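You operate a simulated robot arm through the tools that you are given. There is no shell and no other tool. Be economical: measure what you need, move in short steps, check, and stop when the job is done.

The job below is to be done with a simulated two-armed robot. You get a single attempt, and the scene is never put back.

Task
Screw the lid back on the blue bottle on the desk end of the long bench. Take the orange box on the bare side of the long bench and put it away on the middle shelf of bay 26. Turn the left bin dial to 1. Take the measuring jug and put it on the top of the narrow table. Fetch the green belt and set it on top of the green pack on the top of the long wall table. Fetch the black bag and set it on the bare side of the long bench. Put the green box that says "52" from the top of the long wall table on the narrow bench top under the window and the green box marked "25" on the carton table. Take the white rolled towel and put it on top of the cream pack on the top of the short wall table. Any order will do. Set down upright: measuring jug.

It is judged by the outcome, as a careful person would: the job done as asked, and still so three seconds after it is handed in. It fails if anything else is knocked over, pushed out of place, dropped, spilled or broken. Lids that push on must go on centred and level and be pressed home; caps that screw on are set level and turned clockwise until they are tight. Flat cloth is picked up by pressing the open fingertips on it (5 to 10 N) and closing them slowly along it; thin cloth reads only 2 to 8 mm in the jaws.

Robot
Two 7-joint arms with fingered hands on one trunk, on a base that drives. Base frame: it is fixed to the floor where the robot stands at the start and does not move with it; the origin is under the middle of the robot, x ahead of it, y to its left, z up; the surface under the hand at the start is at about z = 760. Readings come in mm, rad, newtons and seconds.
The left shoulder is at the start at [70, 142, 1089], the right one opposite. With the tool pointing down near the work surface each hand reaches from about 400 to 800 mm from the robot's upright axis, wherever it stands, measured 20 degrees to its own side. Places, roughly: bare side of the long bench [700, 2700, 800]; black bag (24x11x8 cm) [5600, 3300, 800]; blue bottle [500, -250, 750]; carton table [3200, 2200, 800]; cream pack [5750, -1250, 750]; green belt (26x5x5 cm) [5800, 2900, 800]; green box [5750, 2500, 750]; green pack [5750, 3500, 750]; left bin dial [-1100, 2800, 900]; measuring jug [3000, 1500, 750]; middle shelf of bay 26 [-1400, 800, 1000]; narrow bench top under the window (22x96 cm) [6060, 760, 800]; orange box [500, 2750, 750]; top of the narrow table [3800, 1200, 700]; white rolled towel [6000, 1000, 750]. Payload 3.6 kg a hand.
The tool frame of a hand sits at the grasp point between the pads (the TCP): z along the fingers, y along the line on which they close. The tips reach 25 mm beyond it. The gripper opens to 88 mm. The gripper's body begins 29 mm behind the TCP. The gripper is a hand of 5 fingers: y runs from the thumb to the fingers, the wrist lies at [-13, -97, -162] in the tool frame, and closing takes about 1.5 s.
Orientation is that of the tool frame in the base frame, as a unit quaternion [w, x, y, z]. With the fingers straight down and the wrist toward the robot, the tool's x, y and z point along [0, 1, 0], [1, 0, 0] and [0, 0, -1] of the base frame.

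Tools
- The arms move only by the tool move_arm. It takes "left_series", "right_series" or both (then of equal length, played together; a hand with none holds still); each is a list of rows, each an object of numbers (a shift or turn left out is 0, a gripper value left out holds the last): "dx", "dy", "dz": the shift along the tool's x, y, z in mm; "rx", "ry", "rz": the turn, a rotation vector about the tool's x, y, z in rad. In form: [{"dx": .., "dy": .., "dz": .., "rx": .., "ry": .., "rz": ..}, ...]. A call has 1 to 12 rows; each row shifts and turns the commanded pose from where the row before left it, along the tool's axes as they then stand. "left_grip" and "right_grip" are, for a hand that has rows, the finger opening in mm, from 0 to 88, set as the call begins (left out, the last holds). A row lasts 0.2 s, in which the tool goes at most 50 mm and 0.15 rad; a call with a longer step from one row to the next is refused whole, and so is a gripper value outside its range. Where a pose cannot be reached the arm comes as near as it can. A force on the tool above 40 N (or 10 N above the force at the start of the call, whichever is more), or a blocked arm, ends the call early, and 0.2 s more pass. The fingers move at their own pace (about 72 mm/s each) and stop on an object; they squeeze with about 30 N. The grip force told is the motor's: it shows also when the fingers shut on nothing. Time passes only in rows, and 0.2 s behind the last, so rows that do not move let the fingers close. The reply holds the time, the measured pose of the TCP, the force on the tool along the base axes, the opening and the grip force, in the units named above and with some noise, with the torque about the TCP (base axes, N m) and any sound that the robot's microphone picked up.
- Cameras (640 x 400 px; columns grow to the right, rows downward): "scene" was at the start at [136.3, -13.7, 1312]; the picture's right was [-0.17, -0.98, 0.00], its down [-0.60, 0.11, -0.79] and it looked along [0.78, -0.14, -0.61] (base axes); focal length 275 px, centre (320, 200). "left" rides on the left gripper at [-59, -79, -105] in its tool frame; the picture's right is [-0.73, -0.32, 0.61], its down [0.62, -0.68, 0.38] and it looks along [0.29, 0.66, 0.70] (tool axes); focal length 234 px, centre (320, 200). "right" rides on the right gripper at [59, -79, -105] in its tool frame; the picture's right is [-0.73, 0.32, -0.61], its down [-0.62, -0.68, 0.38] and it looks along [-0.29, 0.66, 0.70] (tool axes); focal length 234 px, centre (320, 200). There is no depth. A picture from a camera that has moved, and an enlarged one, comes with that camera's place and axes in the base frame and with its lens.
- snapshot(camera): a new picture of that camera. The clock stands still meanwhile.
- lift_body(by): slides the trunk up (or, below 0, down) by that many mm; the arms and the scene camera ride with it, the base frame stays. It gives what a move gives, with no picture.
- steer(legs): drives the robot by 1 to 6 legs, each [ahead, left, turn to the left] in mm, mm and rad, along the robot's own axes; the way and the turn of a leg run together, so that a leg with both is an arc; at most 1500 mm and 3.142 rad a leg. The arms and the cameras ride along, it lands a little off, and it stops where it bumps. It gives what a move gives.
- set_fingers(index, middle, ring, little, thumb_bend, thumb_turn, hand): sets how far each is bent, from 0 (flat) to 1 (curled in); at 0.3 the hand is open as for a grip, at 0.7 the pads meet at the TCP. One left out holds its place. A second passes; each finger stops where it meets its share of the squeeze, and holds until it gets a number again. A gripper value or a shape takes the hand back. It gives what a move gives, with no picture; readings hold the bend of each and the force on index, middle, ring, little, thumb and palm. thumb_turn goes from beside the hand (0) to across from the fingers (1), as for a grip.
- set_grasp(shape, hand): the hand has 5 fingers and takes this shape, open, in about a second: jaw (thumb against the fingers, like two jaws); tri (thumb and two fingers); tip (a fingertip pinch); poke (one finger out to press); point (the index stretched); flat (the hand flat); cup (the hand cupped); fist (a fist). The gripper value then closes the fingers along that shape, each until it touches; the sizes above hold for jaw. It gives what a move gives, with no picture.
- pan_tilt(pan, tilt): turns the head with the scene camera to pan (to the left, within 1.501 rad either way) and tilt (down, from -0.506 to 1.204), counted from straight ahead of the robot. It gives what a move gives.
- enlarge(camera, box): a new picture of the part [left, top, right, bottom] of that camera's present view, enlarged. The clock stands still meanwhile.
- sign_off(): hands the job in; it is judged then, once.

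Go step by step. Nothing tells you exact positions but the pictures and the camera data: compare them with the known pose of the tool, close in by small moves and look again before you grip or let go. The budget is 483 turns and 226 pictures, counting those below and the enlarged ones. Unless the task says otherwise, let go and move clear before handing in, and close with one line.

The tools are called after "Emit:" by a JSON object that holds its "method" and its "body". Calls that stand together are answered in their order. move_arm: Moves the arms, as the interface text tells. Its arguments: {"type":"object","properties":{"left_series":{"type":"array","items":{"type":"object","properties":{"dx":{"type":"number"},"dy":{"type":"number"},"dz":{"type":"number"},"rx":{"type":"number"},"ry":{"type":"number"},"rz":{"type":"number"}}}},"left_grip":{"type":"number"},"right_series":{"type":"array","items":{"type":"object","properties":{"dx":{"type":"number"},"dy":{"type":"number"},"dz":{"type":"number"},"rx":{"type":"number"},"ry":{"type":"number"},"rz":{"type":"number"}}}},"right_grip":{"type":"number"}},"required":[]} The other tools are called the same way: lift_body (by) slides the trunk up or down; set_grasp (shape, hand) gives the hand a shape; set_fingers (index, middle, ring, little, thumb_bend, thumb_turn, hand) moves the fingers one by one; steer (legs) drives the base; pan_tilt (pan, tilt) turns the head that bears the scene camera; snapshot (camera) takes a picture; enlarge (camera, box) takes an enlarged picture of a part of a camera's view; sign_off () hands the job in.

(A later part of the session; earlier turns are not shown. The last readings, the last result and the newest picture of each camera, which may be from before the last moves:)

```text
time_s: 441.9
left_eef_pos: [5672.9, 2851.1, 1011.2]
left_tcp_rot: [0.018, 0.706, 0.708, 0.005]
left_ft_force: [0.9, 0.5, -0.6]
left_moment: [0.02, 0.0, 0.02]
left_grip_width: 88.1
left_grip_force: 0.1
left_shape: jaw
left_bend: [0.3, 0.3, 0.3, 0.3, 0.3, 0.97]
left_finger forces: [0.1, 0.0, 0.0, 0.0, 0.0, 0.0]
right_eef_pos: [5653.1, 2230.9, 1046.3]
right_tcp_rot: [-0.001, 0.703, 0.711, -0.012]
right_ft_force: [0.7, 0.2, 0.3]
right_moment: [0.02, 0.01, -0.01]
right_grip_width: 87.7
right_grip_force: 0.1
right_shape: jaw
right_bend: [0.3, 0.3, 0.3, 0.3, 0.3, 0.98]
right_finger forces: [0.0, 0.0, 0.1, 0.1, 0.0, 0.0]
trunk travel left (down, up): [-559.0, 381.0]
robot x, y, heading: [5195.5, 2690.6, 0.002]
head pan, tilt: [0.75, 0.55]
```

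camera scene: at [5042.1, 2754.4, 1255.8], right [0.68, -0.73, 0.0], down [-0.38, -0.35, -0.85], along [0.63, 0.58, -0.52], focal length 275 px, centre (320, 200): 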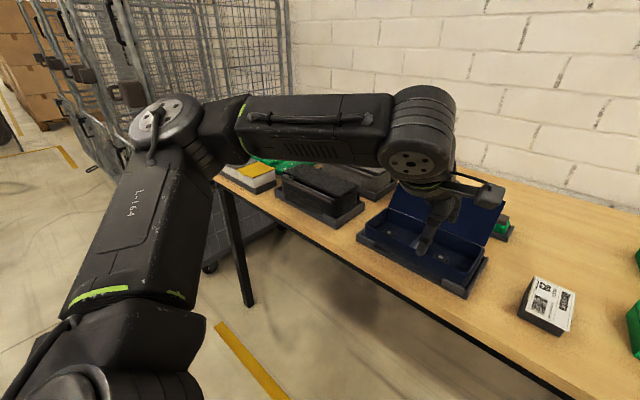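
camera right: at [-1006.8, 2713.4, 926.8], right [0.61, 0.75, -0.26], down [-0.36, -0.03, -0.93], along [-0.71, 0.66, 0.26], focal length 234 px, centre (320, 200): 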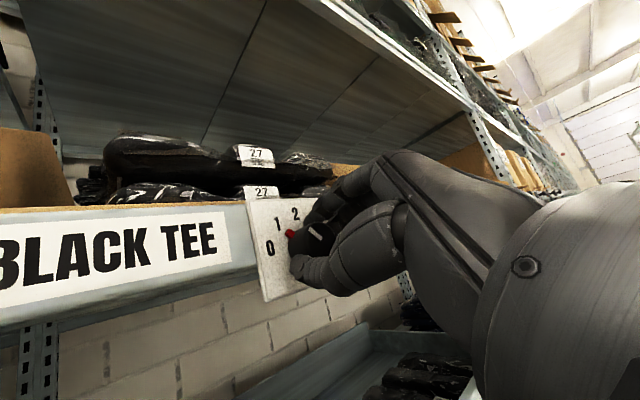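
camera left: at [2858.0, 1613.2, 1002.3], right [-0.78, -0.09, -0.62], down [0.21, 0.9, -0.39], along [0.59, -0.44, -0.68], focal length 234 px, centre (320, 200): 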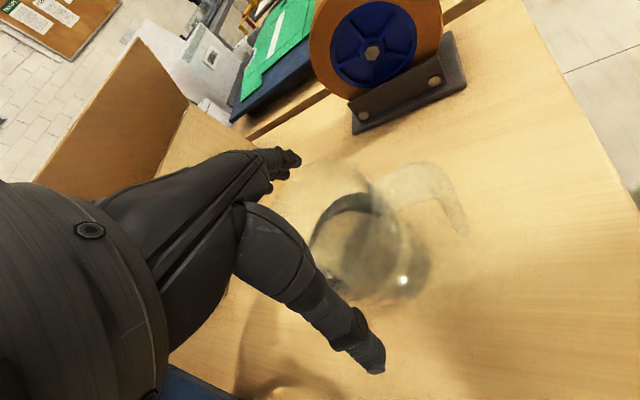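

The base fits under the table edge. I'll move a bit closer and orient the right hand across box 52, tilted slightly forward.

Emit:
{"method": "steer", "body": {"legs": [[45, 0, 0]]}}

Emit:
{"method": "move_arm", "body": {"right_series": [{"rx": -0.0293, "ry": -0.0293, "rz": -0.1406}, {"rx": -0.0293, "ry": -0.0293, "rz": -0.1406}, {"rx": -0.0293, "ry": -0.0293, "rz": -0.1406}, {"rx": -0.0293, "ry": -0.0293, "rz": -0.1406}, {"rx": -0.0293, "ry": -0.0293, "rz": -0.1406}, {"rx": -0.0293, "ry": -0.0293, "rz": -0.1406}, {"rx": -0.0293, "ry": -0.0293, "rz": -0.1406}, {"rx": -0.0293, "ry": -0.0293, "rz": -0.1406}, {"rx": -0.0293, "ry": -0.0293, "rz": -0.1406}, {"rx": -0.0293, "ry": -0.0293, "rz": -0.1406}, {"rx": -0.0293, "ry": -0.0293, "rz": -0.1406}]}}

```text
time_s: 442.9
left_eef_pos: [5716.6, 2850.6, 1012.2]
left_tcp_rot: [0.018, 0.706, 0.707, 0.006]
left_ft_force: [-0.1, -0.1, -1.0]
left_moment: [0.01, 0.03, 0.0]
left_grip_width: 88.1
left_grip_force: 0.0
left_shape: jaw
left_bend: [0.3, 0.3, 0.3, 0.3, 0.3, 0.97]
left_finger forces: [0.1, 0.0, 0.0, 0.1, 0.0, 0.0]
right_eef_pos: [5696.6, 2230.9, 1047.4]
right_tcp_rot: [-0.001, 0.703, 0.711, -0.011]
right_ft_force: [-0.5, 0.1, -0.5]
right_moment: [0.02, -0.02, 0.04]
right_grip_width: 87.8
right_grip_force: 0.1
right_shape: jaw
right_bend: [0.3, 0.3, 0.3, 0.3, 0.3, 0.98]
right_finger forces: [0.0, 0.0, 0.0, 0.0, 0.0, 0.0]
trunk travel left (down, up): [-559.0, 381.0]
robot x, y, heading: [5240.5, 2692.5, -0.001]
head pan, tilt: [0.75, 0.55]
```

```text
time_s: 445.3
left_eef_pos: [5716.7, 2851.6, 1011.3]
left_tcp_rot: [0.017, 0.706, 0.708, 0.005]
left_ft_force: [0.5, 0.1, 0.5]
left_moment: [0.03, 0.0, 0.03]
left_grip_width: 88.1
left_grip_force: 0.0
left_shape: jaw
left_bend: [0.3, 0.3, 0.3, 0.3, 0.3, 0.97]
left_finger forces: [0.0, 0.1, 0.1, 0.0, 0.1, 0.0]
right_eef_pos: [5702.4, 2278.7, 1030.3]
right_tcp_rot: [0.197, -0.007, 0.98, -0.006]
right_ft_force: [0.8, 0.5, -0.8]
right_moment: [-0.05, 0.02, 0.02]
right_grip_width: 87.8
right_grip_force: 0.1
right_shape: jaw
right_bend: [0.3, 0.3, 0.3, 0.3, 0.3, 0.98]
right_finger forces: [0.0, 0.0, 0.0, 0.0, 0.0, 0.0]
right hand out of reach, approached as far as the arm can: row 9, 10, 11
trunk travel left (down, up): [-559.0, 381.0]
robot x, y, heading: [5242.3, 2693.5, 0.002]
head pan, tilt: [0.75, 0.55]
```

Emit:
{"method": "move_arm", "body": {"right_series": [{"dx": -16.3, "dy": 25.8, "dz": 29.5}, {"dx": -16.3, "dy": 25.8, "dz": 29.5}, {"dx": -16.3, "dy": 25.8, "dz": 29.5}, {"dx": -16.3, "dy": 25.8, "dz": 29.5}, {"dx": -16.3, "dy": 25.8, "dz": 29.5}, {"dx": -16.3, "dy": 25.8, "dz": 29.5}, {"dx": -16.3, "dy": 25.8, "dz": 29.5}, {"dx": -16.3, "dy": 25.8, "dz": 29.5}, {"dx": 0}]}}

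Emit:
{"method": "snapshot", "body": {"camera": "right"}}

```text
time_s: 447.3
left_eef_pos: [5711.6, 2852.3, 1014.0]
left_tcp_rot: [0.019, 0.705, 0.709, 0.006]
left_ft_force: [0.3, -0.1, -0.3]
left_moment: [-0.03, 0.01, 0.03]
left_grip_width: 88.2
left_grip_force: 0.0
left_shape: jaw
left_bend: [0.3, 0.3, 0.3, 0.3, 0.3, 0.97]
left_finger forces: [0.0, 0.1, 0.1, 0.0, 0.1, 0.0]
right_eef_pos: [5909.1, 2488.5, 864.5]
right_tcp_rot: [0.199, -0.008, 0.98, -0.003]
right_ft_force: [-0.3, 5.6, 30.4]
right_moment: [1.89, -0.3, 0.11]
right_grip_width: 88.1
right_grip_force: 0.1
right_shape: jaw
right_bend: [0.21, 0.27, 0.3, 0.3, 0.3, 0.98]
right_finger forces: [16.6, 11.7, 0.3, 0.1, 0.0, 0.1]
trunk travel left (down, up): [-559.0, 381.0]
robot x, y, heading: [5240.8, 2692.1, -0.003]
head pan, tilt: [0.75, 0.55]
```

```text
35 pictures are left
camera right: at [5813.7, 2407.8, 939.2], right [0.43, 0.34, 0.84], down [0.73, -0.67, -0.1], along [0.53, 0.66, -0.53], focal length 234 px, centre (320, 200)
```

right: 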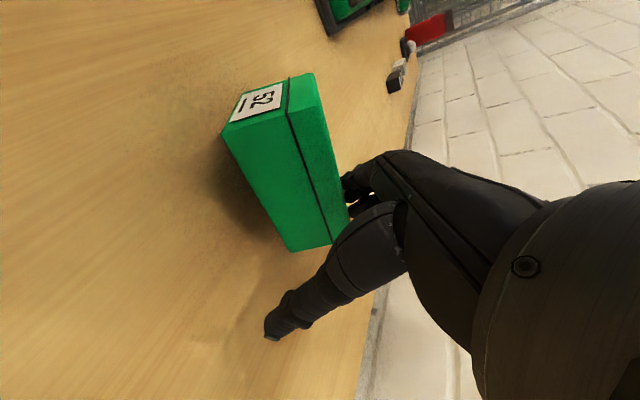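

Fingers are pressing on something. I'll raise the hand and look from the head camera.

Emit:
{"method": "move_arm", "body": {"right_series": [{"dz": -20}, {"dz": -25}, {"dx": 0}]}}

Emit:
{"method": "pan_tilt", "body": {"pan": -0.3, "tilt": 0.5}}

Emit:
{"method": "snapshot", "body": {"camera": "scene"}}

```text
time_s: 448.1
left_eef_pos: [5718.2, 2850.6, 1011.8]
left_tcp_rot: [0.018, 0.706, 0.708, 0.005]
left_ft_force: [0.0, 0.2, -0.4]
left_moment: [0.0, 0.04, 0.0]
left_grip_width: 88.0
left_grip_force: 0.0
left_shape: jaw
left_bend: [0.3, 0.3, 0.3, 0.3, 0.3, 0.97]
left_finger forces: [0.0, 0.0, 0.0, 0.0, 0.0, 0.0]
right_eef_pos: [5893.1, 2483.9, 900.8]
right_tcp_rot: [0.195, -0.008, 0.981, -0.006]
right_ft_force: [-0.2, 0.2, 0.2]
right_moment: [0.01, 0.02, -0.02]
right_grip_width: 87.8
right_grip_force: 0.1
right_shape: jaw
right_bend: [0.3, 0.3, 0.3, 0.3, 0.3, 0.98]
right_finger forces: [0.0, 0.0, 0.1, 0.0, 0.0, 0.1]
trunk travel left (down, up): [-559.0, 381.0]
robot x, y, heading: [5237.0, 2694.6, -0.001]
head pan, tilt: [0.75, 0.55]
```

```text
time_s: 449.4
left_eef_pos: [5715.7, 2850.8, 1011.5]
left_tcp_rot: [0.018, 0.707, 0.707, 0.005]
left_ft_force: [0.5, 0.0, 0.3]
left_moment: [0.0, -0.01, 0.02]
left_grip_width: 87.8
left_grip_force: 0.1
left_shape: jaw
left_bend: [0.3, 0.3, 0.3, 0.3, 0.3, 0.97]
left_finger forces: [0.1, 0.0, 0.0, 0.1, 0.1, 0.1]
right_eef_pos: [5893.1, 2483.9, 901.4]
right_tcp_rot: [0.196, -0.008, 0.98, -0.005]
right_ft_force: [-0.8, 0.7, 0.2]
right_moment: [0.02, 0.0, 0.02]
right_grip_width: 88.0
right_grip_force: 0.0
right_shape: jaw
right_bend: [0.3, 0.3, 0.3, 0.3, 0.3, 0.98]
right_finger forces: [0.0, 0.1, 0.0, 0.0, 0.0, 0.0]
trunk travel left (down, up): [-559.0, 381.0]
robot x, y, heading: [5239.6, 2691.5, 0.002]
head pan, tilt: [-0.3, 0.499]
```

```text
34 pictures are left
camera scene: at [5377.9, 2667.2, 1260.4], right [-0.29, -0.96, 0.0], down [-0.46, 0.14, -0.88], along [0.84, -0.26, -0.48], focal length 275 px, centre (320, 200)
```

scene: 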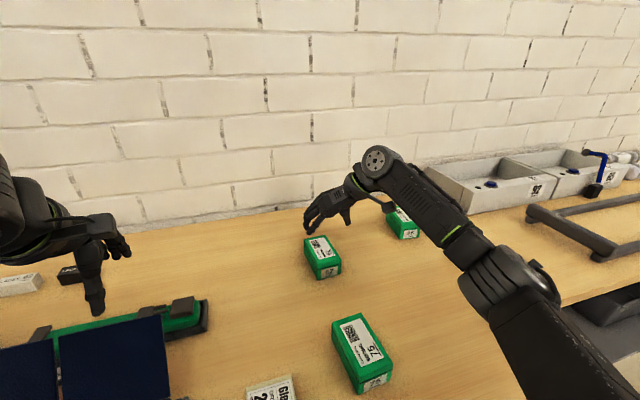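

Emit:
{"method": "snapshot", "body": {"camera": "right"}}

```text
33 pictures are left
camera right: at [5798.6, 2404.2, 976.7], right [0.43, 0.34, 0.84], down [0.73, -0.67, -0.1], along [0.53, 0.66, -0.54], focal length 234 px, centre (320, 200)
```

right: 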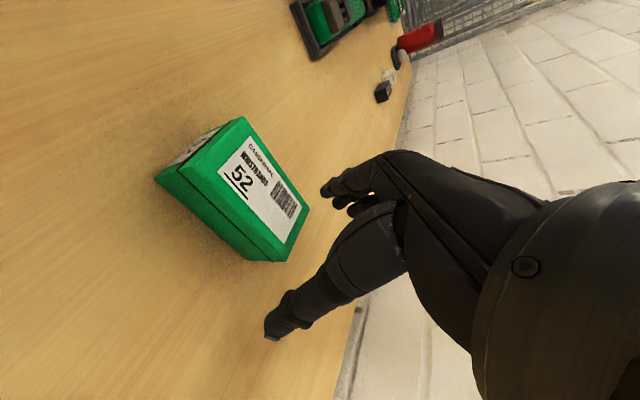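

I now see the table top here is about z 800, so box 52 is at about (5872, 2515) with its top at 840. I'll re-align, lower and grip.

Emit:
{"method": "move_arm", "body": {"right_series": [{"dx": 22.6, "dy": 31.3, "dz": -10}, {"dx": 0}, {"dx": 9.6, "dz": 23}, {"dx": 7.7, "dz": 18.4}, {"dx": 4.6, "dz": 11}, {"dx": 0}]}}

Emit:
{"method": "snapshot", "body": {"camera": "right"}}

```text
time_s: 450.8
left_eef_pos: [5716.7, 2850.5, 1011.2]
left_tcp_rot: [0.018, 0.707, 0.707, 0.006]
left_ft_force: [-0.1, 0.3, -0.1]
left_moment: [0.0, 0.03, 0.0]
left_grip_width: 88.2
left_grip_force: 0.0
left_shape: jaw
left_bend: [0.3, 0.3, 0.3, 0.3, 0.3, 0.97]
left_finger forces: [0.0, 0.0, 0.0, 0.0, 0.0, 0.0]
right_eef_pos: [5867.4, 2515.0, 845.0]
right_tcp_rot: [0.196, -0.008, 0.981, -0.005]
right_ft_force: [-1.0, -0.6, 0.6]
right_moment: [-0.01, 0.03, -0.04]
right_grip_width: 87.6
right_grip_force: 0.0
right_shape: jaw
right_bend: [0.3, 0.3, 0.3, 0.3, 0.3, 0.98]
right_finger forces: [0.0, 0.0, 0.0, 0.1, 0.3, 0.0]
trunk travel left (down, up): [-559.0, 381.0]
robot x, y, heading: [5243.9, 2690.8, 0.002]
head pan, tilt: [-0.3, 0.499]
```

```text
32 pictures are left
camera right: at [5773.2, 2435.0, 919.6], right [0.43, 0.34, 0.84], down [0.73, -0.67, -0.1], along [0.53, 0.66, -0.54], focal length 234 px, centre (320, 200)
```

right: 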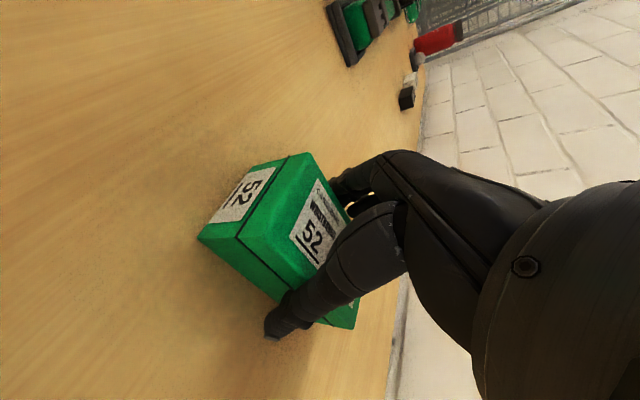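

The box sits between thumb and fingers. I'll lower slightly, close and lift.

Emit:
{"method": "move_arm", "body": {"right_grip": 45, "right_series": [{"dx": 1.9, "dz": 4.6}, {"dx": 0}, {"dx": 0}, {"dx": 0}, {"dx": 0}, {"dx": 0}, {"dx": 0}, {"dx": 0}]}}

Emit:
{"method": "move_arm", "body": {"right_series": [{"dx": -5, "dz": -15}, {"dx": -15, "dz": -37}, {"dx": -15, "dz": -37}, {"dx": -15, "dz": -37}, {"dx": 0}]}}

```text
time_s: 452.6
left_eef_pos: [5716.7, 2850.4, 1011.9]
left_tcp_rot: [0.018, 0.707, 0.707, 0.005]
left_ft_force: [-0.6, -0.4, -0.5]
left_moment: [0.0, 0.02, 0.0]
left_grip_width: 88.2
left_grip_force: 0.0
left_shape: jaw
left_bend: [0.3, 0.3, 0.3, 0.3, 0.3, 0.97]
left_finger forces: [0.0, 0.1, 0.0, 0.1, 0.1, 0.0]
right_eef_pos: [5869.2, 2515.6, 838.9]
right_tcp_rot: [0.196, -0.007, 0.981, -0.005]
right_ft_force: [1.0, -0.1, 2.5]
right_moment: [-0.08, -0.01, 0.04]
right_grip_width: 51.4
right_grip_force: 29.7
right_shape: jaw
right_bend: [0.74, 0.42, 0.39, 0.41, 0.63, 0.99]
right_finger forces: [14.3, 8.2, 3.4, 1.9, 28.3, 0.0]
trunk travel left (down, up): [-559.0, 381.0]
robot x, y, heading: [5240.7, 2689.1, 0.004]
head pan, tilt: [-0.3, 0.499]
```

```text
time_s: 453.8
left_eef_pos: [5717.5, 2850.3, 1011.3]
left_tcp_rot: [0.018, 0.706, 0.708, 0.006]
left_ft_force: [-0.7, 0.4, -0.2]
left_moment: [0.0, 0.02, -0.02]
left_grip_width: 88.0
left_grip_force: 0.0
left_shape: jaw
left_bend: [0.3, 0.3, 0.3, 0.3, 0.3, 0.97]
left_finger forces: [0.0, 0.0, 0.1, 0.1, 0.0, 0.0]
right_eef_pos: [5865.8, 2519.6, 976.1]
right_tcp_rot: [0.196, -0.007, 0.981, -0.006]
right_ft_force: [0.4, -0.2, -2.0]
right_moment: [0.0, 0.02, 0.01]
right_grip_width: 51.4
right_grip_force: 29.8
right_shape: jaw
right_bend: [0.74, 0.43, 0.4, 0.42, 0.63, 0.98]
right_finger forces: [15.3, 7.8, 3.5, 1.7, 28.3, 0.0]
trunk travel left (down, up): [-559.0, 381.0]
robot x, y, heading: [5241.7, 2690.2, 0.002]
head pan, tilt: [-0.3, 0.499]
```

Box 52 is held. I'll back off and move to the window bench.

Emit:
{"method": "steer", "body": {"legs": [[-330, 0, 0], [0, -1000, 0], [0, -700, 0]]}}

Emit:
{"method": "pan_tilt", "body": {"pan": 0.0, "tilt": 0.5}}

Emit:
{"method": "snapshot", "body": {"camera": "scene"}}

```text
time_s: 464.3
left_eef_pos: [5407.2, 1108.9, 1012.3]
left_tcp_rot: [0.018, 0.708, 0.706, 0.006]
left_ft_force: [-0.4, -0.4, -0.8]
left_moment: [-0.02, -0.01, -0.03]
left_grip_width: 88.0
left_grip_force: 0.0
left_shape: jaw
left_bend: [0.3, 0.3, 0.3, 0.3, 0.3, 0.97]
left_finger forces: [0.0, 0.1, 0.0, 0.0, 0.0, 0.1]
right_eef_pos: [5553.3, 777.6, 976.9]
right_tcp_rot: [0.196, -0.006, 0.981, -0.007]
right_ft_force: [-0.1, 0.0, 0.1]
right_moment: [0.02, -0.01, 0.0]
right_grip_width: 51.6
right_grip_force: 29.5
right_shape: jaw
right_bend: [0.74, 0.43, 0.4, 0.42, 0.63, 0.98]
right_finger forces: [15.2, 7.9, 3.3, 1.6, 28.3, 0.1]
trunk travel left (down, up): [-559.0, 381.0]
robot x, y, heading: [4931.6, 956.0, -0.003]
head pan, tilt: [-0.3, 0.499]
```

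```text
time_s: 465.1
left_eef_pos: [5407.2, 1107.9, 1012.3]
left_tcp_rot: [0.018, 0.708, 0.706, 0.006]
left_ft_force: [0.3, -0.2, 0.5]
left_moment: [-0.03, -0.02, -0.01]
left_grip_width: 88.2
left_grip_force: 0.0
left_shape: jaw
left_bend: [0.3, 0.3, 0.3, 0.3, 0.3, 0.97]
left_finger forces: [0.1, 0.0, 0.1, 0.1, 0.0, 0.0]
right_eef_pos: [5554.7, 777.2, 976.4]
right_tcp_rot: [0.195, -0.005, 0.981, -0.006]
right_ft_force: [0.4, -0.1, -0.6]
right_moment: [0.0, 0.0, 0.01]
right_grip_width: 51.3
right_grip_force: 30.0
right_shape: jaw
right_bend: [0.74, 0.43, 0.4, 0.42, 0.63, 0.98]
right_finger forces: [15.3, 7.9, 3.4, 1.8, 28.3, 0.0]
trunk travel left (down, up): [-559.0, 381.0]
robot x, y, heading: [4928.4, 957.7, -0.008]
head pan, tilt: [0.0, 0.499]
```

```text
31 pictures are left
camera scene: at [5071.7, 953.2, 1260.4], right [0.0, -1.0, 0.0], down [-0.48, 0.0, -0.88], along [0.88, 0.0, -0.48], focal length 275 px, centre (320, 200)
```

scene: 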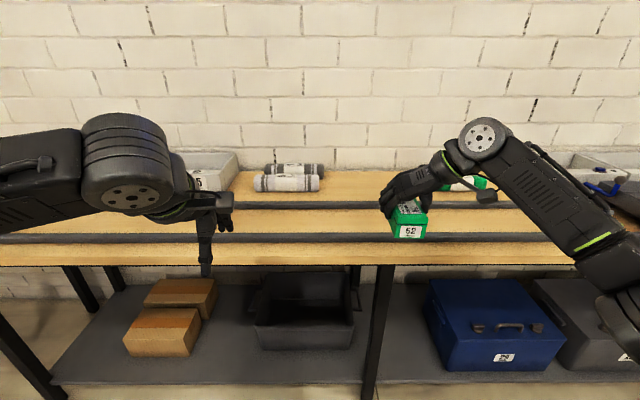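

The back strip behind the rails (x 5930–6165, z 800) is the narrow bench; the white rolled towel lies on it at left. I'll move in to place box 52 there.

Emit:
{"method": "steer", "body": {"legs": [[300, 0, 0.006], [50, 0, 0], [30, 0, 0]]}}

```text
time_s: 468.1
left_eef_pos: [5778.1, 1114.7, 1012.8]
left_tcp_rot: [0.018, 0.704, 0.71, 0.007]
left_ft_force: [-0.2, -0.3, 0.0]
left_moment: [0.03, 0.01, -0.01]
left_grip_width: 87.9
left_grip_force: 0.0
left_shape: jaw
left_bend: [0.3, 0.3, 0.3, 0.3, 0.3, 0.97]
left_finger forces: [0.0, 0.0, 0.0, 0.0, 0.1, 0.1]
right_eef_pos: [5929.2, 786.5, 976.3]
right_tcp_rot: [0.196, -0.011, 0.98, -0.005]
right_ft_force: [0.4, 1.4, -0.5]
right_moment: [-0.02, 0.01, -0.02]
right_grip_width: 51.1
right_grip_force: 29.5
right_shape: jaw
right_bend: [0.74, 0.43, 0.4, 0.42, 0.63, 0.98]
right_finger forces: [15.3, 7.9, 3.4, 1.7, 28.4, 0.1]
trunk travel left (down, up): [-559.0, 381.0]
robot x, y, heading: [5304.5, 951.3, 0.007]
head pan, tilt: [0.0, 0.499]
```

Emit:
{"method": "move_arm", "body": {"right_series": [{"dx": -24.3, "dz": 37.7}, {"dx": -24.3, "dz": 37.7}, {"dx": -24.3, "dz": 37.7}, {"dx": 0}]}}

Emit:
{"method": "snapshot", "body": {"camera": "scene"}}

```text
time_s: 469.1
left_eef_pos: [5780.7, 1113.5, 1012.3]
left_tcp_rot: [0.017, 0.704, 0.71, 0.005]
left_ft_force: [0.1, -0.2, 0.0]
left_moment: [-0.02, -0.01, 0.0]
left_grip_width: 88.1
left_grip_force: 0.0
left_shape: jaw
left_bend: [0.3, 0.3, 0.3, 0.3, 0.3, 0.97]
left_finger forces: [0.1, 0.0, 0.0, 0.0, 0.0, 0.0]
right_eef_pos: [6022.1, 790.6, 903.0]
right_tcp_rot: [0.197, -0.011, 0.98, -0.005]
right_ft_force: [-0.5, -0.2, -0.6]
right_moment: [0.0, -0.01, 0.0]
right_grip_width: 51.2
right_grip_force: 30.1
right_shape: jaw
right_bend: [0.74, 0.43, 0.4, 0.42, 0.63, 0.98]
right_finger forces: [15.3, 8.0, 3.5, 1.6, 28.4, 0.0]
right hand out of reach, approached as far as the arm can: row 3
trunk travel left (down, up): [-559.0, 381.0]
robot x, y, heading: [5300.9, 954.6, 0.006]
head pan, tilt: [0.0, 0.499]
```

```text
30 pictures are left
camera scene: at [5446.2, 955.5, 1260.4], right [0.01, -1.0, 0.0], down [-0.48, 0.0, -0.88], along [0.88, 0.01, -0.48], focal length 275 px, centre (320, 200)
```

scene: 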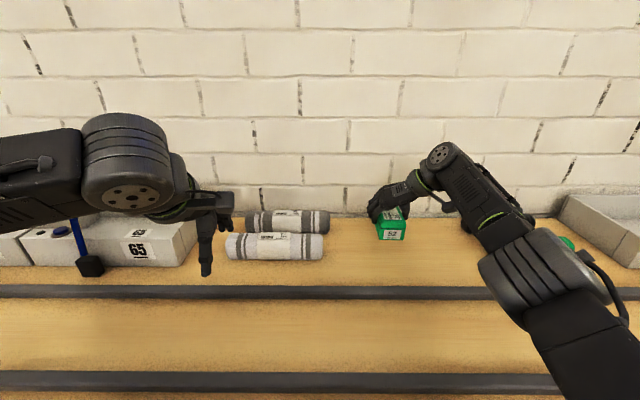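

Emit:
{"method": "move_arm", "body": {"right_series": [{"dx": 9.6, "dz": 23}, {"dx": 7.7, "dz": 18.4}, {"dx": 3.9, "dz": 9.2}, {"dx": 1.2, "dz": 2.8}, {"dx": 1.2, "dz": 2.8}, {"dx": 1.2, "dz": 2.8}, {"dx": 0}]}}

```text
time_s: 470.7
left_eef_pos: [5779.6, 1115.9, 1012.6]
left_tcp_rot: [0.019, 0.704, 0.71, 0.006]
left_ft_force: [0.5, 0.2, 0.5]
left_moment: [0.0, 0.03, -0.02]
left_grip_width: 87.7
left_grip_force: 0.1
left_shape: jaw
left_bend: [0.3, 0.3, 0.3, 0.3, 0.3, 0.97]
left_finger forces: [0.0, 0.1, 0.1, 0.0, 0.1, 0.1]
right_eef_pos: [6020.2, 789.4, 840.9]
right_tcp_rot: [0.197, -0.011, 0.98, -0.006]
right_ft_force: [0.1, -0.8, -0.3]
right_moment: [-0.04, -0.03, -0.04]
right_grip_width: 51.3
right_grip_force: 30.1
right_shape: jaw
right_bend: [0.74, 0.43, 0.4, 0.42, 0.63, 0.98]
right_finger forces: [15.1, 7.8, 3.6, 1.8, 28.4, 0.0]
trunk travel left (down, up): [-559.0, 381.0]
robot x, y, heading: [5304.0, 957.5, 0.007]
head pan, tilt: [0.0, 0.499]
```

Emit:
{"method": "move_arm", "body": {"right_series": [{"dx": 0.8, "dz": 1.9}, {"dx": 0.8, "dz": 1.9}, {"dx": 0.8, "dz": 1.9}, {"dx": 0.8, "dz": 1.9}, {"dx": 0}]}}

```text
time_s: 471.9
left_eef_pos: [5777.6, 1116.4, 1015.1]
left_tcp_rot: [0.02, 0.704, 0.71, 0.006]
left_ft_force: [-0.8, -0.6, 0.1]
left_moment: [0.02, 0.01, 0.01]
left_grip_width: 88.0
left_grip_force: 0.2
left_shape: jaw
left_bend: [0.3, 0.3, 0.3, 0.3, 0.3, 0.97]
left_finger forces: [0.0, 0.1, 0.0, 0.0, 0.0, 0.1]
right_eef_pos: [6019.4, 789.3, 835.7]
right_tcp_rot: [0.2, -0.01, 0.98, -0.004]
right_ft_force: [5.7, -1.3, 30.0]
right_moment: [-0.18, -0.34, -0.3]
right_grip_width: 51.1
right_grip_force: 30.1
right_shape: jaw
right_bend: [0.74, 0.43, 0.4, 0.42, 0.63, 1.0]
right_finger forces: [15.5, 9.1, 4.2, 2.0, 31.3, 0.0]
trunk travel left (down, up): [-559.0, 381.0]
robot x, y, heading: [5304.8, 955.0, 0.004]
head pan, tilt: [0.0, 0.499]
```

Box 52 is down on the strip. I'll ease off, release, and raise the right hand.

Emit:
{"method": "move_arm", "body": {"right_series": [{"dx": -1, "dz": -2.5}, {"dx": 0}]}}

Emit:
{"method": "move_arm", "body": {"right_grip": 88, "right_series": [{"dx": 0}, {"dx": 0}, {"dx": 0}, {"dx": 0}, {"dx": 0}, {"dx": -5, "dz": -12}, {"dx": -12, "dz": -28}, {"dx": -15, "dz": -37}, {"dx": -15, "dz": -37}, {"dx": 0}]}}

Emit:
{"method": "move_arm", "body": {"left_series": [{"dx": -19, "dy": 45}, {"dx": -19, "dy": 45}, {"dy": 45}, {"dy": 45}, {"dy": 44}, {"dz": 40}, {"dz": 40}, {"dx": 0}]}}

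Emit:
{"method": "snapshot", "body": {"camera": "left"}}

Emit:
{"method": "snapshot", "body": {"camera": "scene"}}

```text
time_s: 472.5
left_eef_pos: [5777.0, 1115.1, 1013.8]
left_tcp_rot: [0.021, 0.704, 0.71, 0.007]
left_ft_force: [-0.7, 0.6, -0.2]
left_moment: [-0.04, -0.01, 0.0]
left_grip_width: 88.1
left_grip_force: 0.0
left_shape: jaw
left_bend: [0.3, 0.3, 0.3, 0.3, 0.3, 0.97]
left_finger forces: [0.0, 0.1, 0.0, 0.0, 0.0, 0.1]
right_eef_pos: [6019.1, 789.4, 835.8]
right_tcp_rot: [0.198, -0.011, 0.98, -0.005]
right_ft_force: [3.6, 0.0, 28.6]
right_moment: [-0.17, -0.32, -0.27]
right_grip_width: 51.1
right_grip_force: 29.6
right_shape: jaw
right_bend: [0.74, 0.43, 0.4, 0.42, 0.63, 1.0]
right_finger forces: [15.6, 9.2, 4.3, 2.1, 31.2, 0.0]
trunk travel left (down, up): [-559.0, 381.0]
robot x, y, heading: [5300.0, 953.4, 0.009]
head pan, tilt: [0.0, 0.499]
```

```text
time_s: 474.7
left_eef_pos: [5779.5, 1113.8, 1011.7]
left_tcp_rot: [0.018, 0.704, 0.71, 0.006]
left_ft_force: [0.7, -0.8, -1.3]
left_moment: [-0.04, 0.0, 0.0]
left_grip_width: 88.1
left_grip_force: 0.1
left_shape: jaw
left_bend: [0.3, 0.3, 0.3, 0.3, 0.3, 0.97]
left_finger forces: [0.0, 0.0, 0.0, 0.0, 0.1, 0.0]
right_eef_pos: [6016.3, 786.4, 957.1]
right_tcp_rot: [0.196, -0.011, 0.98, -0.005]
right_ft_force: [0.0, 1.0, -1.2]
right_moment: [0.03, -0.03, 0.0]
right_grip_width: 88.0
right_grip_force: 0.0
right_shape: jaw
right_bend: [0.3, 0.3, 0.3, 0.3, 0.3, 0.98]
right_finger forces: [0.0, 0.1, 0.0, 0.0, 0.0, 0.0]
right hand out of reach, approached as far as the arm can: row 9
trunk travel left (down, up): [-559.0, 381.0]
robot x, y, heading: [5302.7, 953.2, 0.007]
head pan, tilt: [0.0, 0.499]
```

```text
time_s: 476.5
left_eef_pos: [6012.1, 1077.4, 942.2]
left_tcp_rot: [0.018, 0.704, 0.71, 0.006]
left_ft_force: [0.0, -0.5, 0.6]
left_moment: [0.01, -0.02, 0.02]
left_grip_width: 88.1
left_grip_force: 0.1
left_shape: jaw
left_bend: [0.3, 0.3, 0.3, 0.3, 0.3, 0.97]
left_finger forces: [0.0, 0.1, 0.0, 0.0, 0.0, 0.0]
right_eef_pos: [6016.6, 786.2, 957.3]
right_tcp_rot: [0.197, -0.01, 0.98, -0.004]
right_ft_force: [-0.1, 0.1, -0.2]
right_moment: [0.03, 0.0, 0.01]
right_grip_width: 87.9
right_grip_force: 0.0
right_shape: jaw
right_bend: [0.3, 0.3, 0.3, 0.3, 0.3, 0.98]
right_finger forces: [0.1, 0.1, 0.1, 0.0, 0.0, 0.1]
trunk travel left (down, up): [-559.0, 381.0]
robot x, y, heading: [5305.1, 956.4, 0.008]
head pan, tilt: [0.0, 0.499]
```

```text
29 pictures are left
camera left: at [5930.1, 1019.3, 1044.9], right [-0.3, -0.74, -0.6], down [-0.67, 0.61, -0.42], along [0.68, 0.28, -0.68], focal length 234 px, centre (320, 200)
```

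left: 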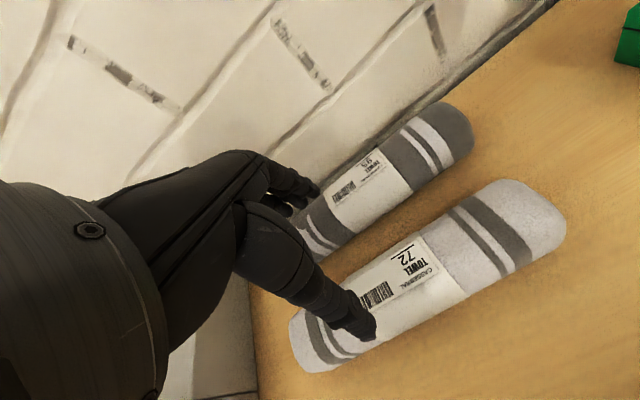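

```text
28 pictures are left
camera scene: at [5445.8, 956.3, 1260.5], right [0.01, -1.0, 0.0], down [-0.48, 0.0, -0.88], along [0.88, 0.01, -0.48], focal length 275 px, centre (320, 200)
```

scene: 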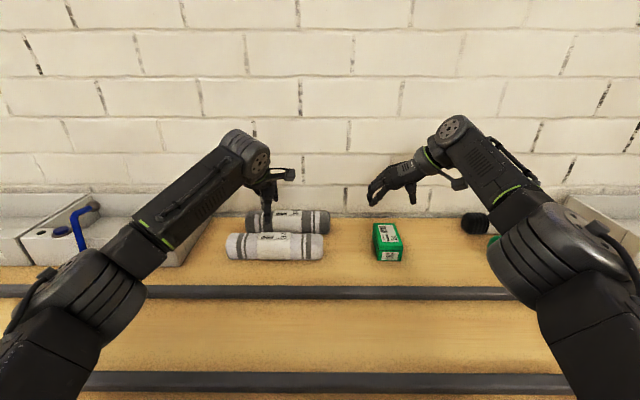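

Box 52 is placed. Now I'll align the left hand on the white rolled towel (72).

Emit:
{"method": "move_arm", "body": {"left_series": [{"dx": -15, "dy": -21}, {"dz": 40}, {"dz": 25}, {"dx": 0}]}}

Emit:
{"method": "snapshot", "body": {"camera": "left"}}

```text
time_s: 477.5
left_eef_pos: [5990.9, 1065.0, 875.8]
left_tcp_rot: [0.018, 0.704, 0.71, 0.006]
left_ft_force: [0.0, -0.2, -0.8]
left_moment: [0.02, 0.01, -0.01]
left_grip_width: 88.3
left_grip_force: 0.0
left_shape: jaw
left_bend: [0.3, 0.3, 0.3, 0.3, 0.3, 0.97]
left_finger forces: [0.0, 0.0, 0.1, 0.0, 0.0, 0.0]
right_eef_pos: [6015.8, 786.2, 957.3]
right_tcp_rot: [0.196, -0.011, 0.981, -0.005]
right_ft_force: [-0.1, 0.3, 0.1]
right_moment: [0.01, 0.0, -0.01]
right_grip_width: 87.8
right_grip_force: 0.1
right_shape: jaw
right_bend: [0.3, 0.3, 0.3, 0.3, 0.3, 0.98]
right_finger forces: [0.0, 0.0, 0.0, 0.0, 0.1, 0.0]
trunk travel left (down, up): [-559.0, 381.0]
robot x, y, heading: [5304.0, 953.8, 0.008]
head pan, tilt: [0.0, 0.499]
```

```text
27 pictures are left
camera left: at [5908.8, 1006.4, 978.9], right [-0.3, -0.74, -0.61], down [-0.67, 0.61, -0.42], along [0.68, 0.28, -0.68], focal length 234 px, centre (320, 200)
```

left: 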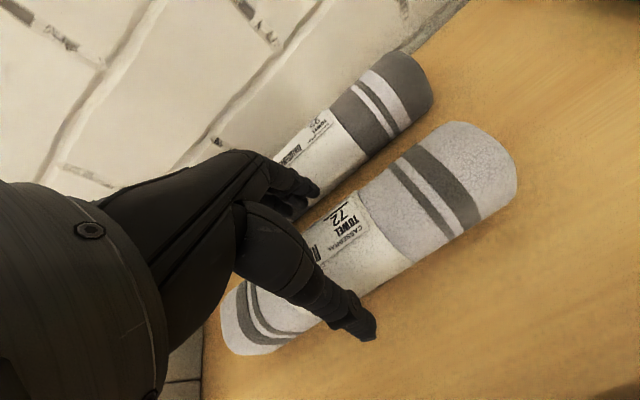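

Emit:
{"method": "move_arm", "body": {"left_series": [{"dx": -6, "dz": 20}, {"dz": 15}, {"dz": 8}, {"dx": 0}]}}

Emit:
{"method": "move_arm", "body": {"left_grip": 20, "left_series": [{"dx": 0}, {"dx": 0}, {"dx": 0}, {"dx": 0}, {"dx": 0}, {"dx": 0}, {"dx": 0}, {"dx": 0}]}}

Emit:
{"method": "move_arm", "body": {"left_series": [{"dz": -20}, {"dz": -40}, {"dz": -45}, {"dz": -45}, {"dx": 0}]}}

Emit:
{"method": "snapshot", "body": {"camera": "left"}}

```text
time_s: 478.5
left_eef_pos: [5990.1, 1054.1, 835.2]
left_tcp_rot: [0.019, 0.704, 0.71, 0.007]
left_ft_force: [4.3, 0.3, 10.7]
left_moment: [0.03, -0.4, -0.03]
left_grip_width: 87.8
left_grip_force: 0.1
left_shape: jaw
left_bend: [0.28, 0.3, 0.3, 0.29, 0.3, 0.97]
left_finger forces: [8.1, 0.0, 0.0, 1.9, 0.1, 0.0]
right_eef_pos: [6015.0, 787.0, 958.0]
right_tcp_rot: [0.197, -0.01, 0.98, -0.005]
right_ft_force: [-1.2, 0.1, 0.2]
right_moment: [0.03, 0.01, 0.0]
right_grip_width: 87.8
right_grip_force: 0.1
right_shape: jaw
right_bend: [0.3, 0.3, 0.3, 0.3, 0.3, 0.98]
right_finger forces: [0.0, 0.1, 0.0, 0.1, 0.0, 0.0]
trunk travel left (down, up): [-559.0, 381.0]
robot x, y, heading: [5304.3, 952.2, 0.011]
head pan, tilt: [0.0, 0.499]
```

```text
time_s: 480.3
left_eef_pos: [5990.6, 1056.1, 833.4]
left_tcp_rot: [0.018, 0.704, 0.71, 0.005]
left_ft_force: [0.7, -0.2, -0.4]
left_moment: [0.05, -0.02, -0.03]
left_grip_width: 51.3
left_grip_force: 30.0
left_shape: jaw
left_bend: [0.74, 0.43, 0.41, 0.41, 0.63, 0.98]
left_finger forces: [15.2, 7.3, 3.4, 2.8, 28.4, 0.1]
right_eef_pos: [6016.5, 786.7, 956.3]
right_tcp_rot: [0.196, -0.011, 0.981, -0.006]
right_ft_force: [0.4, 0.0, -0.4]
right_moment: [-0.03, 0.01, 0.0]
right_grip_width: 87.8
right_grip_force: 0.1
right_shape: jaw
right_bend: [0.3, 0.3, 0.3, 0.3, 0.3, 0.98]
right_finger forces: [0.1, 0.0, 0.0, 0.0, 0.0, 0.0]
trunk travel left (down, up): [-559.0, 381.0]
robot x, y, heading: [5302.2, 956.7, 0.007]
head pan, tilt: [0.0, 0.499]
```

```text
time_s: 481.5
left_eef_pos: [5983.8, 1052.1, 984.7]
left_tcp_rot: [0.017, 0.704, 0.71, 0.005]
left_ft_force: [-0.3, -0.3, -2.0]
left_moment: [-0.04, 0.0, 0.0]
left_grip_width: 51.2
left_grip_force: 29.4
left_shape: jaw
left_bend: [0.74, 0.43, 0.41, 0.42, 0.63, 0.98]
left_finger forces: [15.8, 7.3, 3.5, 2.1, 28.7, 0.0]
right_eef_pos: [6017.1, 787.6, 956.7]
right_tcp_rot: [0.196, -0.011, 0.981, -0.005]
right_ft_force: [-0.2, -0.2, 0.2]
right_moment: [0.0, 0.03, 0.0]
right_grip_width: 87.8
right_grip_force: 0.1
right_shape: jaw
right_bend: [0.3, 0.3, 0.3, 0.3, 0.3, 0.98]
right_finger forces: [0.0, 0.1, 0.0, 0.0, 0.1, 0.1]
trunk travel left (down, up): [-559.0, 381.0]
robot x, y, heading: [5299.1, 952.9, 0.009]
head pan, tilt: [0.0, 0.499]
```

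```text
26 pictures are left
camera left: at [5902.6, 994.8, 1087.3], right [-0.3, -0.74, -0.6], down [-0.67, 0.61, -0.42], along [0.68, 0.28, -0.68], focal length 234 px, centre (320, 200)
```

left: 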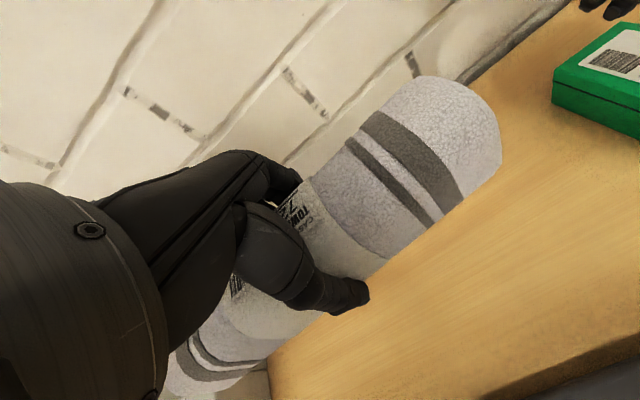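

The towel is held. I'll back off and go to the short wall table with the cream pack.

Emit:
{"method": "steer", "body": {"legs": [[-330, 0, -0.008], [0, -1150, 0], [0, -1050, 0]]}}

Emit:
{"method": "snapshot", "body": {"camera": "scene"}}

```text
time_s: 494.3
left_eef_pos: [5648.6, -1185.1, 983.6]
left_tcp_rot: [0.018, 0.712, 0.702, 0.005]
left_ft_force: [0.0, -0.7, -1.3]
left_moment: [-0.02, 0.03, 0.04]
left_grip_width: 51.3
left_grip_force: 30.2
left_shape: jaw
left_bend: [0.74, 0.43, 0.41, 0.42, 0.63, 0.98]
left_finger forces: [15.8, 7.3, 3.5, 2.0, 28.5, 0.1]
right_eef_pos: [5676.2, -1450.1, 956.6]
right_tcp_rot: [0.195, 0.0, 0.981, -0.008]
right_ft_force: [-0.6, 0.3, -0.5]
right_moment: [0.01, -0.02, -0.01]
right_grip_width: 87.8
right_grip_force: 0.0
right_shape: jaw
right_bend: [0.3, 0.3, 0.3, 0.3, 0.3, 0.98]
right_finger forces: [0.0, 0.0, 0.0, 0.0, 0.1, 0.0]
trunk travel left (down, up): [-559.0, 381.0]
robot x, y, heading: [4969.4, -1269.2, -0.018]
head pan, tilt: [0.0, 0.499]
```

```text
25 pictures are left
camera scene: at [5110.8, -1269.2, 1260.4], right [-0.01, -1.0, 0.0], down [-0.48, 0.01, -0.88], along [0.88, -0.01, -0.48], focal length 275 px, centre (320, 200)
```

scene: 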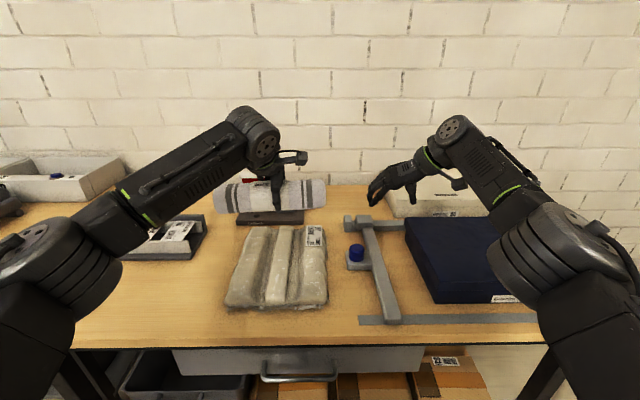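

Emit:
{"method": "snapshot", "body": {"camera": "left"}}

```text
24 pictures are left
camera left: at [5567.0, -1241.4, 1087.5], right [-0.31, -0.73, -0.61], down [-0.66, 0.63, -0.42], along [0.68, 0.27, -0.68], focal length 234 px, centre (320, 200)
```

left: 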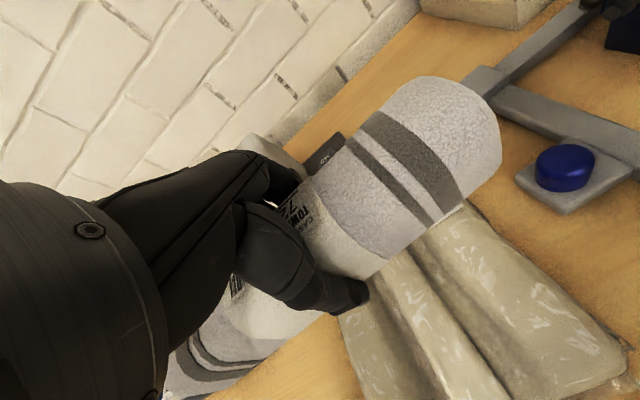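

The cream pack's centre is about (5619, −1178), top near z 805. I'll centre the towel over it and lower until contact.

Emit:
{"method": "move_arm", "body": {"left_series": [{"dy": -30, "dx": 4}, {"dz": 40}, {"dz": 40}, {"dz": 30}, {"dz": 10}, {"dx": 0}]}}

Emit:
{"method": "enlarge", "body": {"camera": "scene", "box": [180, 160, 400, 330]}}

```text
time_s: 495.7
left_eef_pos: [5620.2, -1183.0, 864.1]
left_tcp_rot: [0.018, 0.712, 0.702, 0.006]
left_ft_force: [-0.5, 0.4, -0.6]
left_moment: [-0.04, 0.01, -0.01]
left_grip_width: 51.3
left_grip_force: 29.8
left_shape: jaw
left_bend: [0.74, 0.43, 0.41, 0.42, 0.63, 0.97]
left_finger forces: [15.7, 7.3, 3.5, 1.8, 28.4, 0.0]
right_eef_pos: [5676.3, -1452.2, 956.1]
right_tcp_rot: [0.196, 0.0, 0.981, -0.008]
right_ft_force: [0.1, -0.6, -0.4]
right_moment: [0.01, 0.0, -0.04]
right_grip_width: 88.0
right_grip_force: 0.1
right_shape: jaw
right_bend: [0.3, 0.3, 0.3, 0.3, 0.3, 0.98]
right_finger forces: [0.0, 0.0, 0.1, 0.1, 0.0, 0.0]
trunk travel left (down, up): [-559.0, 381.0]
robot x, y, heading: [4965.2, -1269.5, -0.012]
head pan, tilt: [0.0, 0.499]
```

```text
2.35 times, centred on (290, 245) of scene
camera zoom: at [5110.6, -1268.9, 1260.4], right [-0.01, -1.0, 0.0], down [-0.48, 0.01, -0.88], along [0.88, -0.01, -0.48], focal length 647 px, centre (391, 94)
```

zoom: 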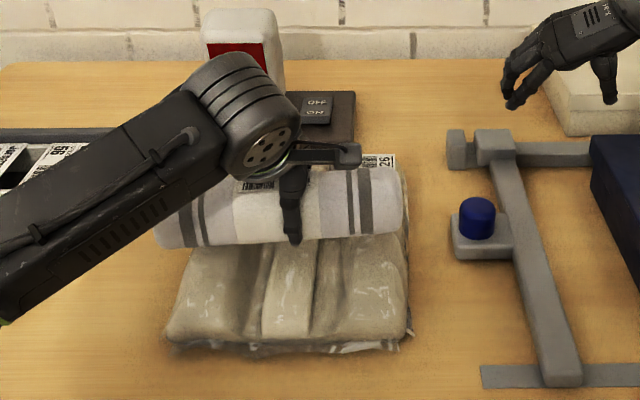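

Emit:
{"method": "move_arm", "body": {"left_series": [{"dy": -30, "dx": -8}, {"dz": 8}, {"dz": 4}, {"dz": 4}, {"dz": 3}, {"dz": 3}, {"dz": 3}, {"dx": 0}]}}

```text
time_s: 497.5
left_eef_pos: [5594.4, -1191.3, 838.5]
left_tcp_rot: [0.019, 0.712, 0.702, 0.005]
left_ft_force: [0.3, -0.3, -0.4]
left_moment: [-0.02, 0.0, 0.01]
left_grip_width: 51.2
left_grip_force: 29.8
left_shape: jaw
left_bend: [0.74, 0.43, 0.41, 0.42, 0.63, 0.97]
left_finger forces: [15.9, 7.2, 3.5, 1.9, 28.5, 0.1]
right_eef_pos: [5676.0, -1451.1, 956.7]
right_tcp_rot: [0.195, 0.0, 0.981, -0.007]
right_ft_force: [0.0, -0.3, 0.6]
right_moment: [0.01, 0.01, -0.01]
right_grip_width: 87.9
right_grip_force: 0.0
right_shape: jaw
right_bend: [0.3, 0.3, 0.3, 0.3, 0.3, 0.98]
right_finger forces: [0.0, 0.0, 0.0, 0.0, 0.0, 0.0]
trunk travel left (down, up): [-559.0, 381.0]
robot x, y, heading: [4973.2, -1266.5, -0.016]
head pan, tilt: [0.0, 0.499]
```

Emit:
{"method": "move_arm", "body": {"left_series": [{"dz": 4}, {"dz": 4}, {"dz": 3}, {"dz": 3}, {"dz": 3}, {"dz": 3}, {"dz": 3}, {"dx": 0}]}}

```text
time_s: 498.5
left_eef_pos: [5595.4, -1190.9, 832.7]
left_tcp_rot: [0.025, 0.712, 0.702, 0.011]
left_ft_force: [-4.1, 1.5, 24.3]
left_moment: [0.04, 0.51, -0.07]
left_grip_width: 50.6
left_grip_force: 30.1
left_shape: jaw
left_bend: [0.74, 0.43, 0.41, 0.42, 0.64, 0.97]
left_finger forces: [14.5, 7.6, 3.8, 2.7, 33.2, 0.0]
right_eef_pos: [5673.2, -1451.9, 957.6]
right_tcp_rot: [0.198, 0.0, 0.98, -0.006]
right_ft_force: [0.8, 0.5, -0.2]
right_moment: [0.02, 0.01, 0.0]
right_grip_width: 87.9
right_grip_force: 0.1
right_shape: jaw
right_bend: [0.3, 0.3, 0.3, 0.3, 0.3, 0.98]
right_finger forces: [0.1, 0.1, 0.0, 0.0, 0.1, 0.0]
trunk travel left (down, up): [-559.0, 381.0]
robot x, y, heading: [4965.0, -1264.4, -0.012]
head pan, tilt: [0.0, 0.499]
stopped in row 5 (left hand): the force on the tool passed its limit at 43 N (the readings are from after the stop); the commanded pose is now the measured one
```

Contact. I'll ease off, open gently and lift.

Emit:
{"method": "move_arm", "body": {"left_series": [{"dz": -3}, {"dx": 0}]}}

Emit:
{"method": "move_arm", "body": {"left_grip": 88, "left_series": [{"dx": 0}, {"dx": 0}, {"dx": 0}, {"dx": 0}, {"dx": 0}, {"dx": 0}, {"dz": -20}, {"dz": -35}, {"dz": -45}, {"dz": -45}, {"dx": 0}]}}

Emit:
{"method": "enlarge", "body": {"camera": "scene", "box": [180, 160, 400, 330]}}

```text
time_s: 499.1
left_eef_pos: [5596.0, -1190.7, 832.3]
left_tcp_rot: [0.022, 0.712, 0.702, 0.008]
left_ft_force: [-3.8, -0.4, 14.8]
left_moment: [0.01, 0.38, -0.08]
left_grip_width: 50.4
left_grip_force: 29.7
left_shape: jaw
left_bend: [0.74, 0.43, 0.41, 0.42, 0.64, 0.97]
left_finger forces: [14.4, 7.6, 3.7, 2.5, 32.6, 0.0]
right_eef_pos: [5674.0, -1451.1, 958.5]
right_tcp_rot: [0.198, 0.001, 0.98, -0.007]
right_ft_force: [-1.1, -0.7, -0.2]
right_moment: [0.0, 0.0, 0.0]
right_grip_width: 88.1
right_grip_force: 0.0
right_shape: jaw
right_bend: [0.3, 0.3, 0.3, 0.3, 0.3, 0.98]
right_finger forces: [0.0, 0.0, 0.1, 0.1, 0.1, 0.1]
trunk travel left (down, up): [-559.0, 381.0]
robot x, y, heading: [4966.7, -1274.3, -0.012]
head pan, tilt: [0.0, 0.499]
```

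```text
time_s: 501.5
left_eef_pos: [5592.6, -1188.4, 973.2]
left_tcp_rot: [0.022, 0.712, 0.702, 0.008]
left_ft_force: [0.7, 0.3, 0.7]
left_moment: [-0.03, 0.01, 0.01]
left_grip_width: 88.0
left_grip_force: 0.1
left_shape: jaw
left_bend: [0.3, 0.3, 0.3, 0.3, 0.3, 0.97]
left_finger forces: [0.0, 0.0, 0.0, 0.1, 0.0, 0.0]
right_eef_pos: [5677.9, -1451.7, 955.9]
right_tcp_rot: [0.197, 0.0, 0.98, -0.007]
right_ft_force: [0.0, 0.6, 0.6]
right_moment: [-0.02, 0.03, 0.01]
right_grip_width: 87.6
right_grip_force: 0.1
right_shape: jaw
right_bend: [0.3, 0.3, 0.3, 0.3, 0.3, 0.98]
right_finger forces: [0.0, 0.0, 0.1, 0.0, 0.0, 0.0]
trunk travel left (down, up): [-559.0, 381.0]
robot x, y, heading: [4966.7, -1270.4, -0.014]
head pan, tilt: [0.0, 0.499]
```

```text
2.35 times, centred on (290, 245) of scene
camera zoom: at [5111.2, -1268.7, 1260.3], right [-0.01, -1.0, 0.0], down [-0.48, 0.01, -0.88], along [0.88, -0.01, -0.48], focal length 647 px, centre (391, 94)
```

zoom: 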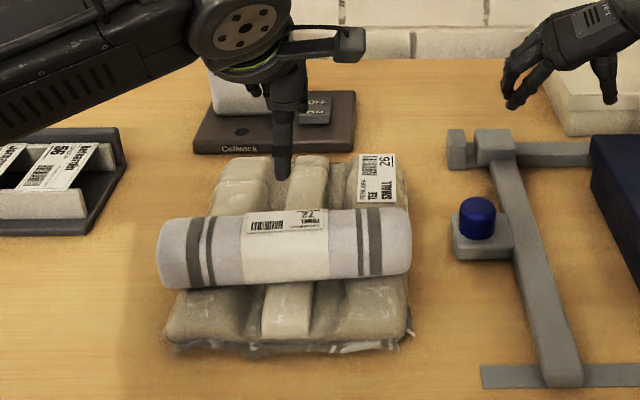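

The towel is on the cream pack. Now the green belt: back off and head up to the long wall table's far end.

Emit:
{"method": "steer", "body": {"legs": [[-250, 0, 0.014], [0, 1450, 0], [0, 1450, 0], [0, 1400, 0], [230, 0, 0]]}}

Emit:
{"method": "pan_tilt", "body": {"pan": 0.1, "tilt": 0.5}}

Emit:
{"method": "snapshot", "body": {"camera": "scene"}}

```text
time_s: 524.5
left_eef_pos: [5595.8, 3045.4, 972.9]
left_tcp_rot: [0.022, 0.71, 0.704, 0.008]
left_ft_force: [0.9, -0.7, -0.5]
left_moment: [-0.01, -0.01, 0.01]
left_grip_width: 87.9
left_grip_force: 0.0
left_shape: jaw
left_bend: [0.3, 0.3, 0.3, 0.3, 0.3, 0.97]
left_finger forces: [0.1, 0.0, 0.0, 0.1, 0.1, 0.0]
right_eef_pos: [5681.4, 2782.8, 957.4]
right_tcp_rot: [0.195, -0.002, 0.981, -0.007]
right_ft_force: [0.4, -0.4, 2.4]
right_moment: [0.06, -0.06, 0.0]
right_grip_width: 88.1
right_grip_force: 0.1
right_shape: jaw
right_bend: [0.3, 0.3, 0.3, 0.3, 0.3, 0.98]
right_finger forces: [0.1, 1.2, 0.0, 0.1, 0.0, 0.0]
trunk travel left (down, up): [-559.0, 381.0]
robot x, y, heading: [4973.8, 2959.6, -0.01]
head pan, tilt: [0.0, 0.499]
```

```text
time_s: 525.2
left_eef_pos: [5594.2, 3045.5, 973.9]
left_tcp_rot: [0.022, 0.71, 0.704, 0.008]
left_ft_force: [0.4, 0.6, 0.4]
left_moment: [0.0, -0.03, -0.01]
left_grip_width: 87.9
left_grip_force: 0.0
left_shape: jaw
left_bend: [0.3, 0.3, 0.3, 0.3, 0.3, 0.97]
left_finger forces: [0.0, 0.1, 0.0, 0.1, 0.1, 0.1]
right_eef_pos: [5679.6, 2782.7, 957.3]
right_tcp_rot: [0.197, -0.002, 0.98, -0.007]
right_ft_force: [0.1, -0.1, 0.9]
right_moment: [0.03, -0.01, -0.03]
right_grip_width: 88.0
right_grip_force: 0.1
right_shape: jaw
right_bend: [0.3, 0.3, 0.3, 0.3, 0.3, 0.98]
right_finger forces: [0.0, 1.0, 0.1, 0.1, 0.0, 0.0]
trunk travel left (down, up): [-559.0, 381.0]
robot x, y, heading: [4973.5, 2963.1, -0.011]
head pan, tilt: [0.099, 0.499]
```

```text
21 pictures are left
camera scene: at [5113.4, 2971.9, 1260.4], right [0.09, -1.0, 0.0], down [-0.48, -0.04, -0.88], along [0.87, 0.08, -0.48], focal length 275 px, centre (320, 200)
```

scene: 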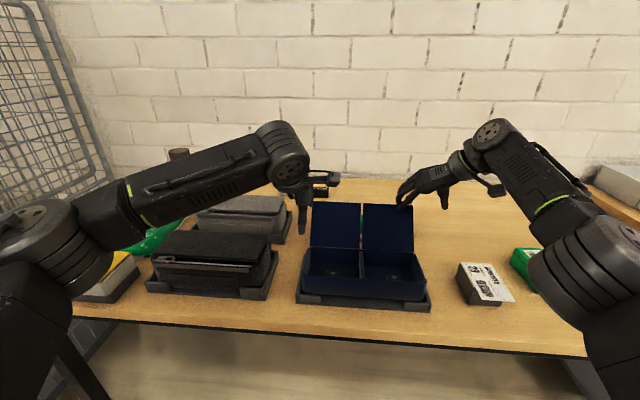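

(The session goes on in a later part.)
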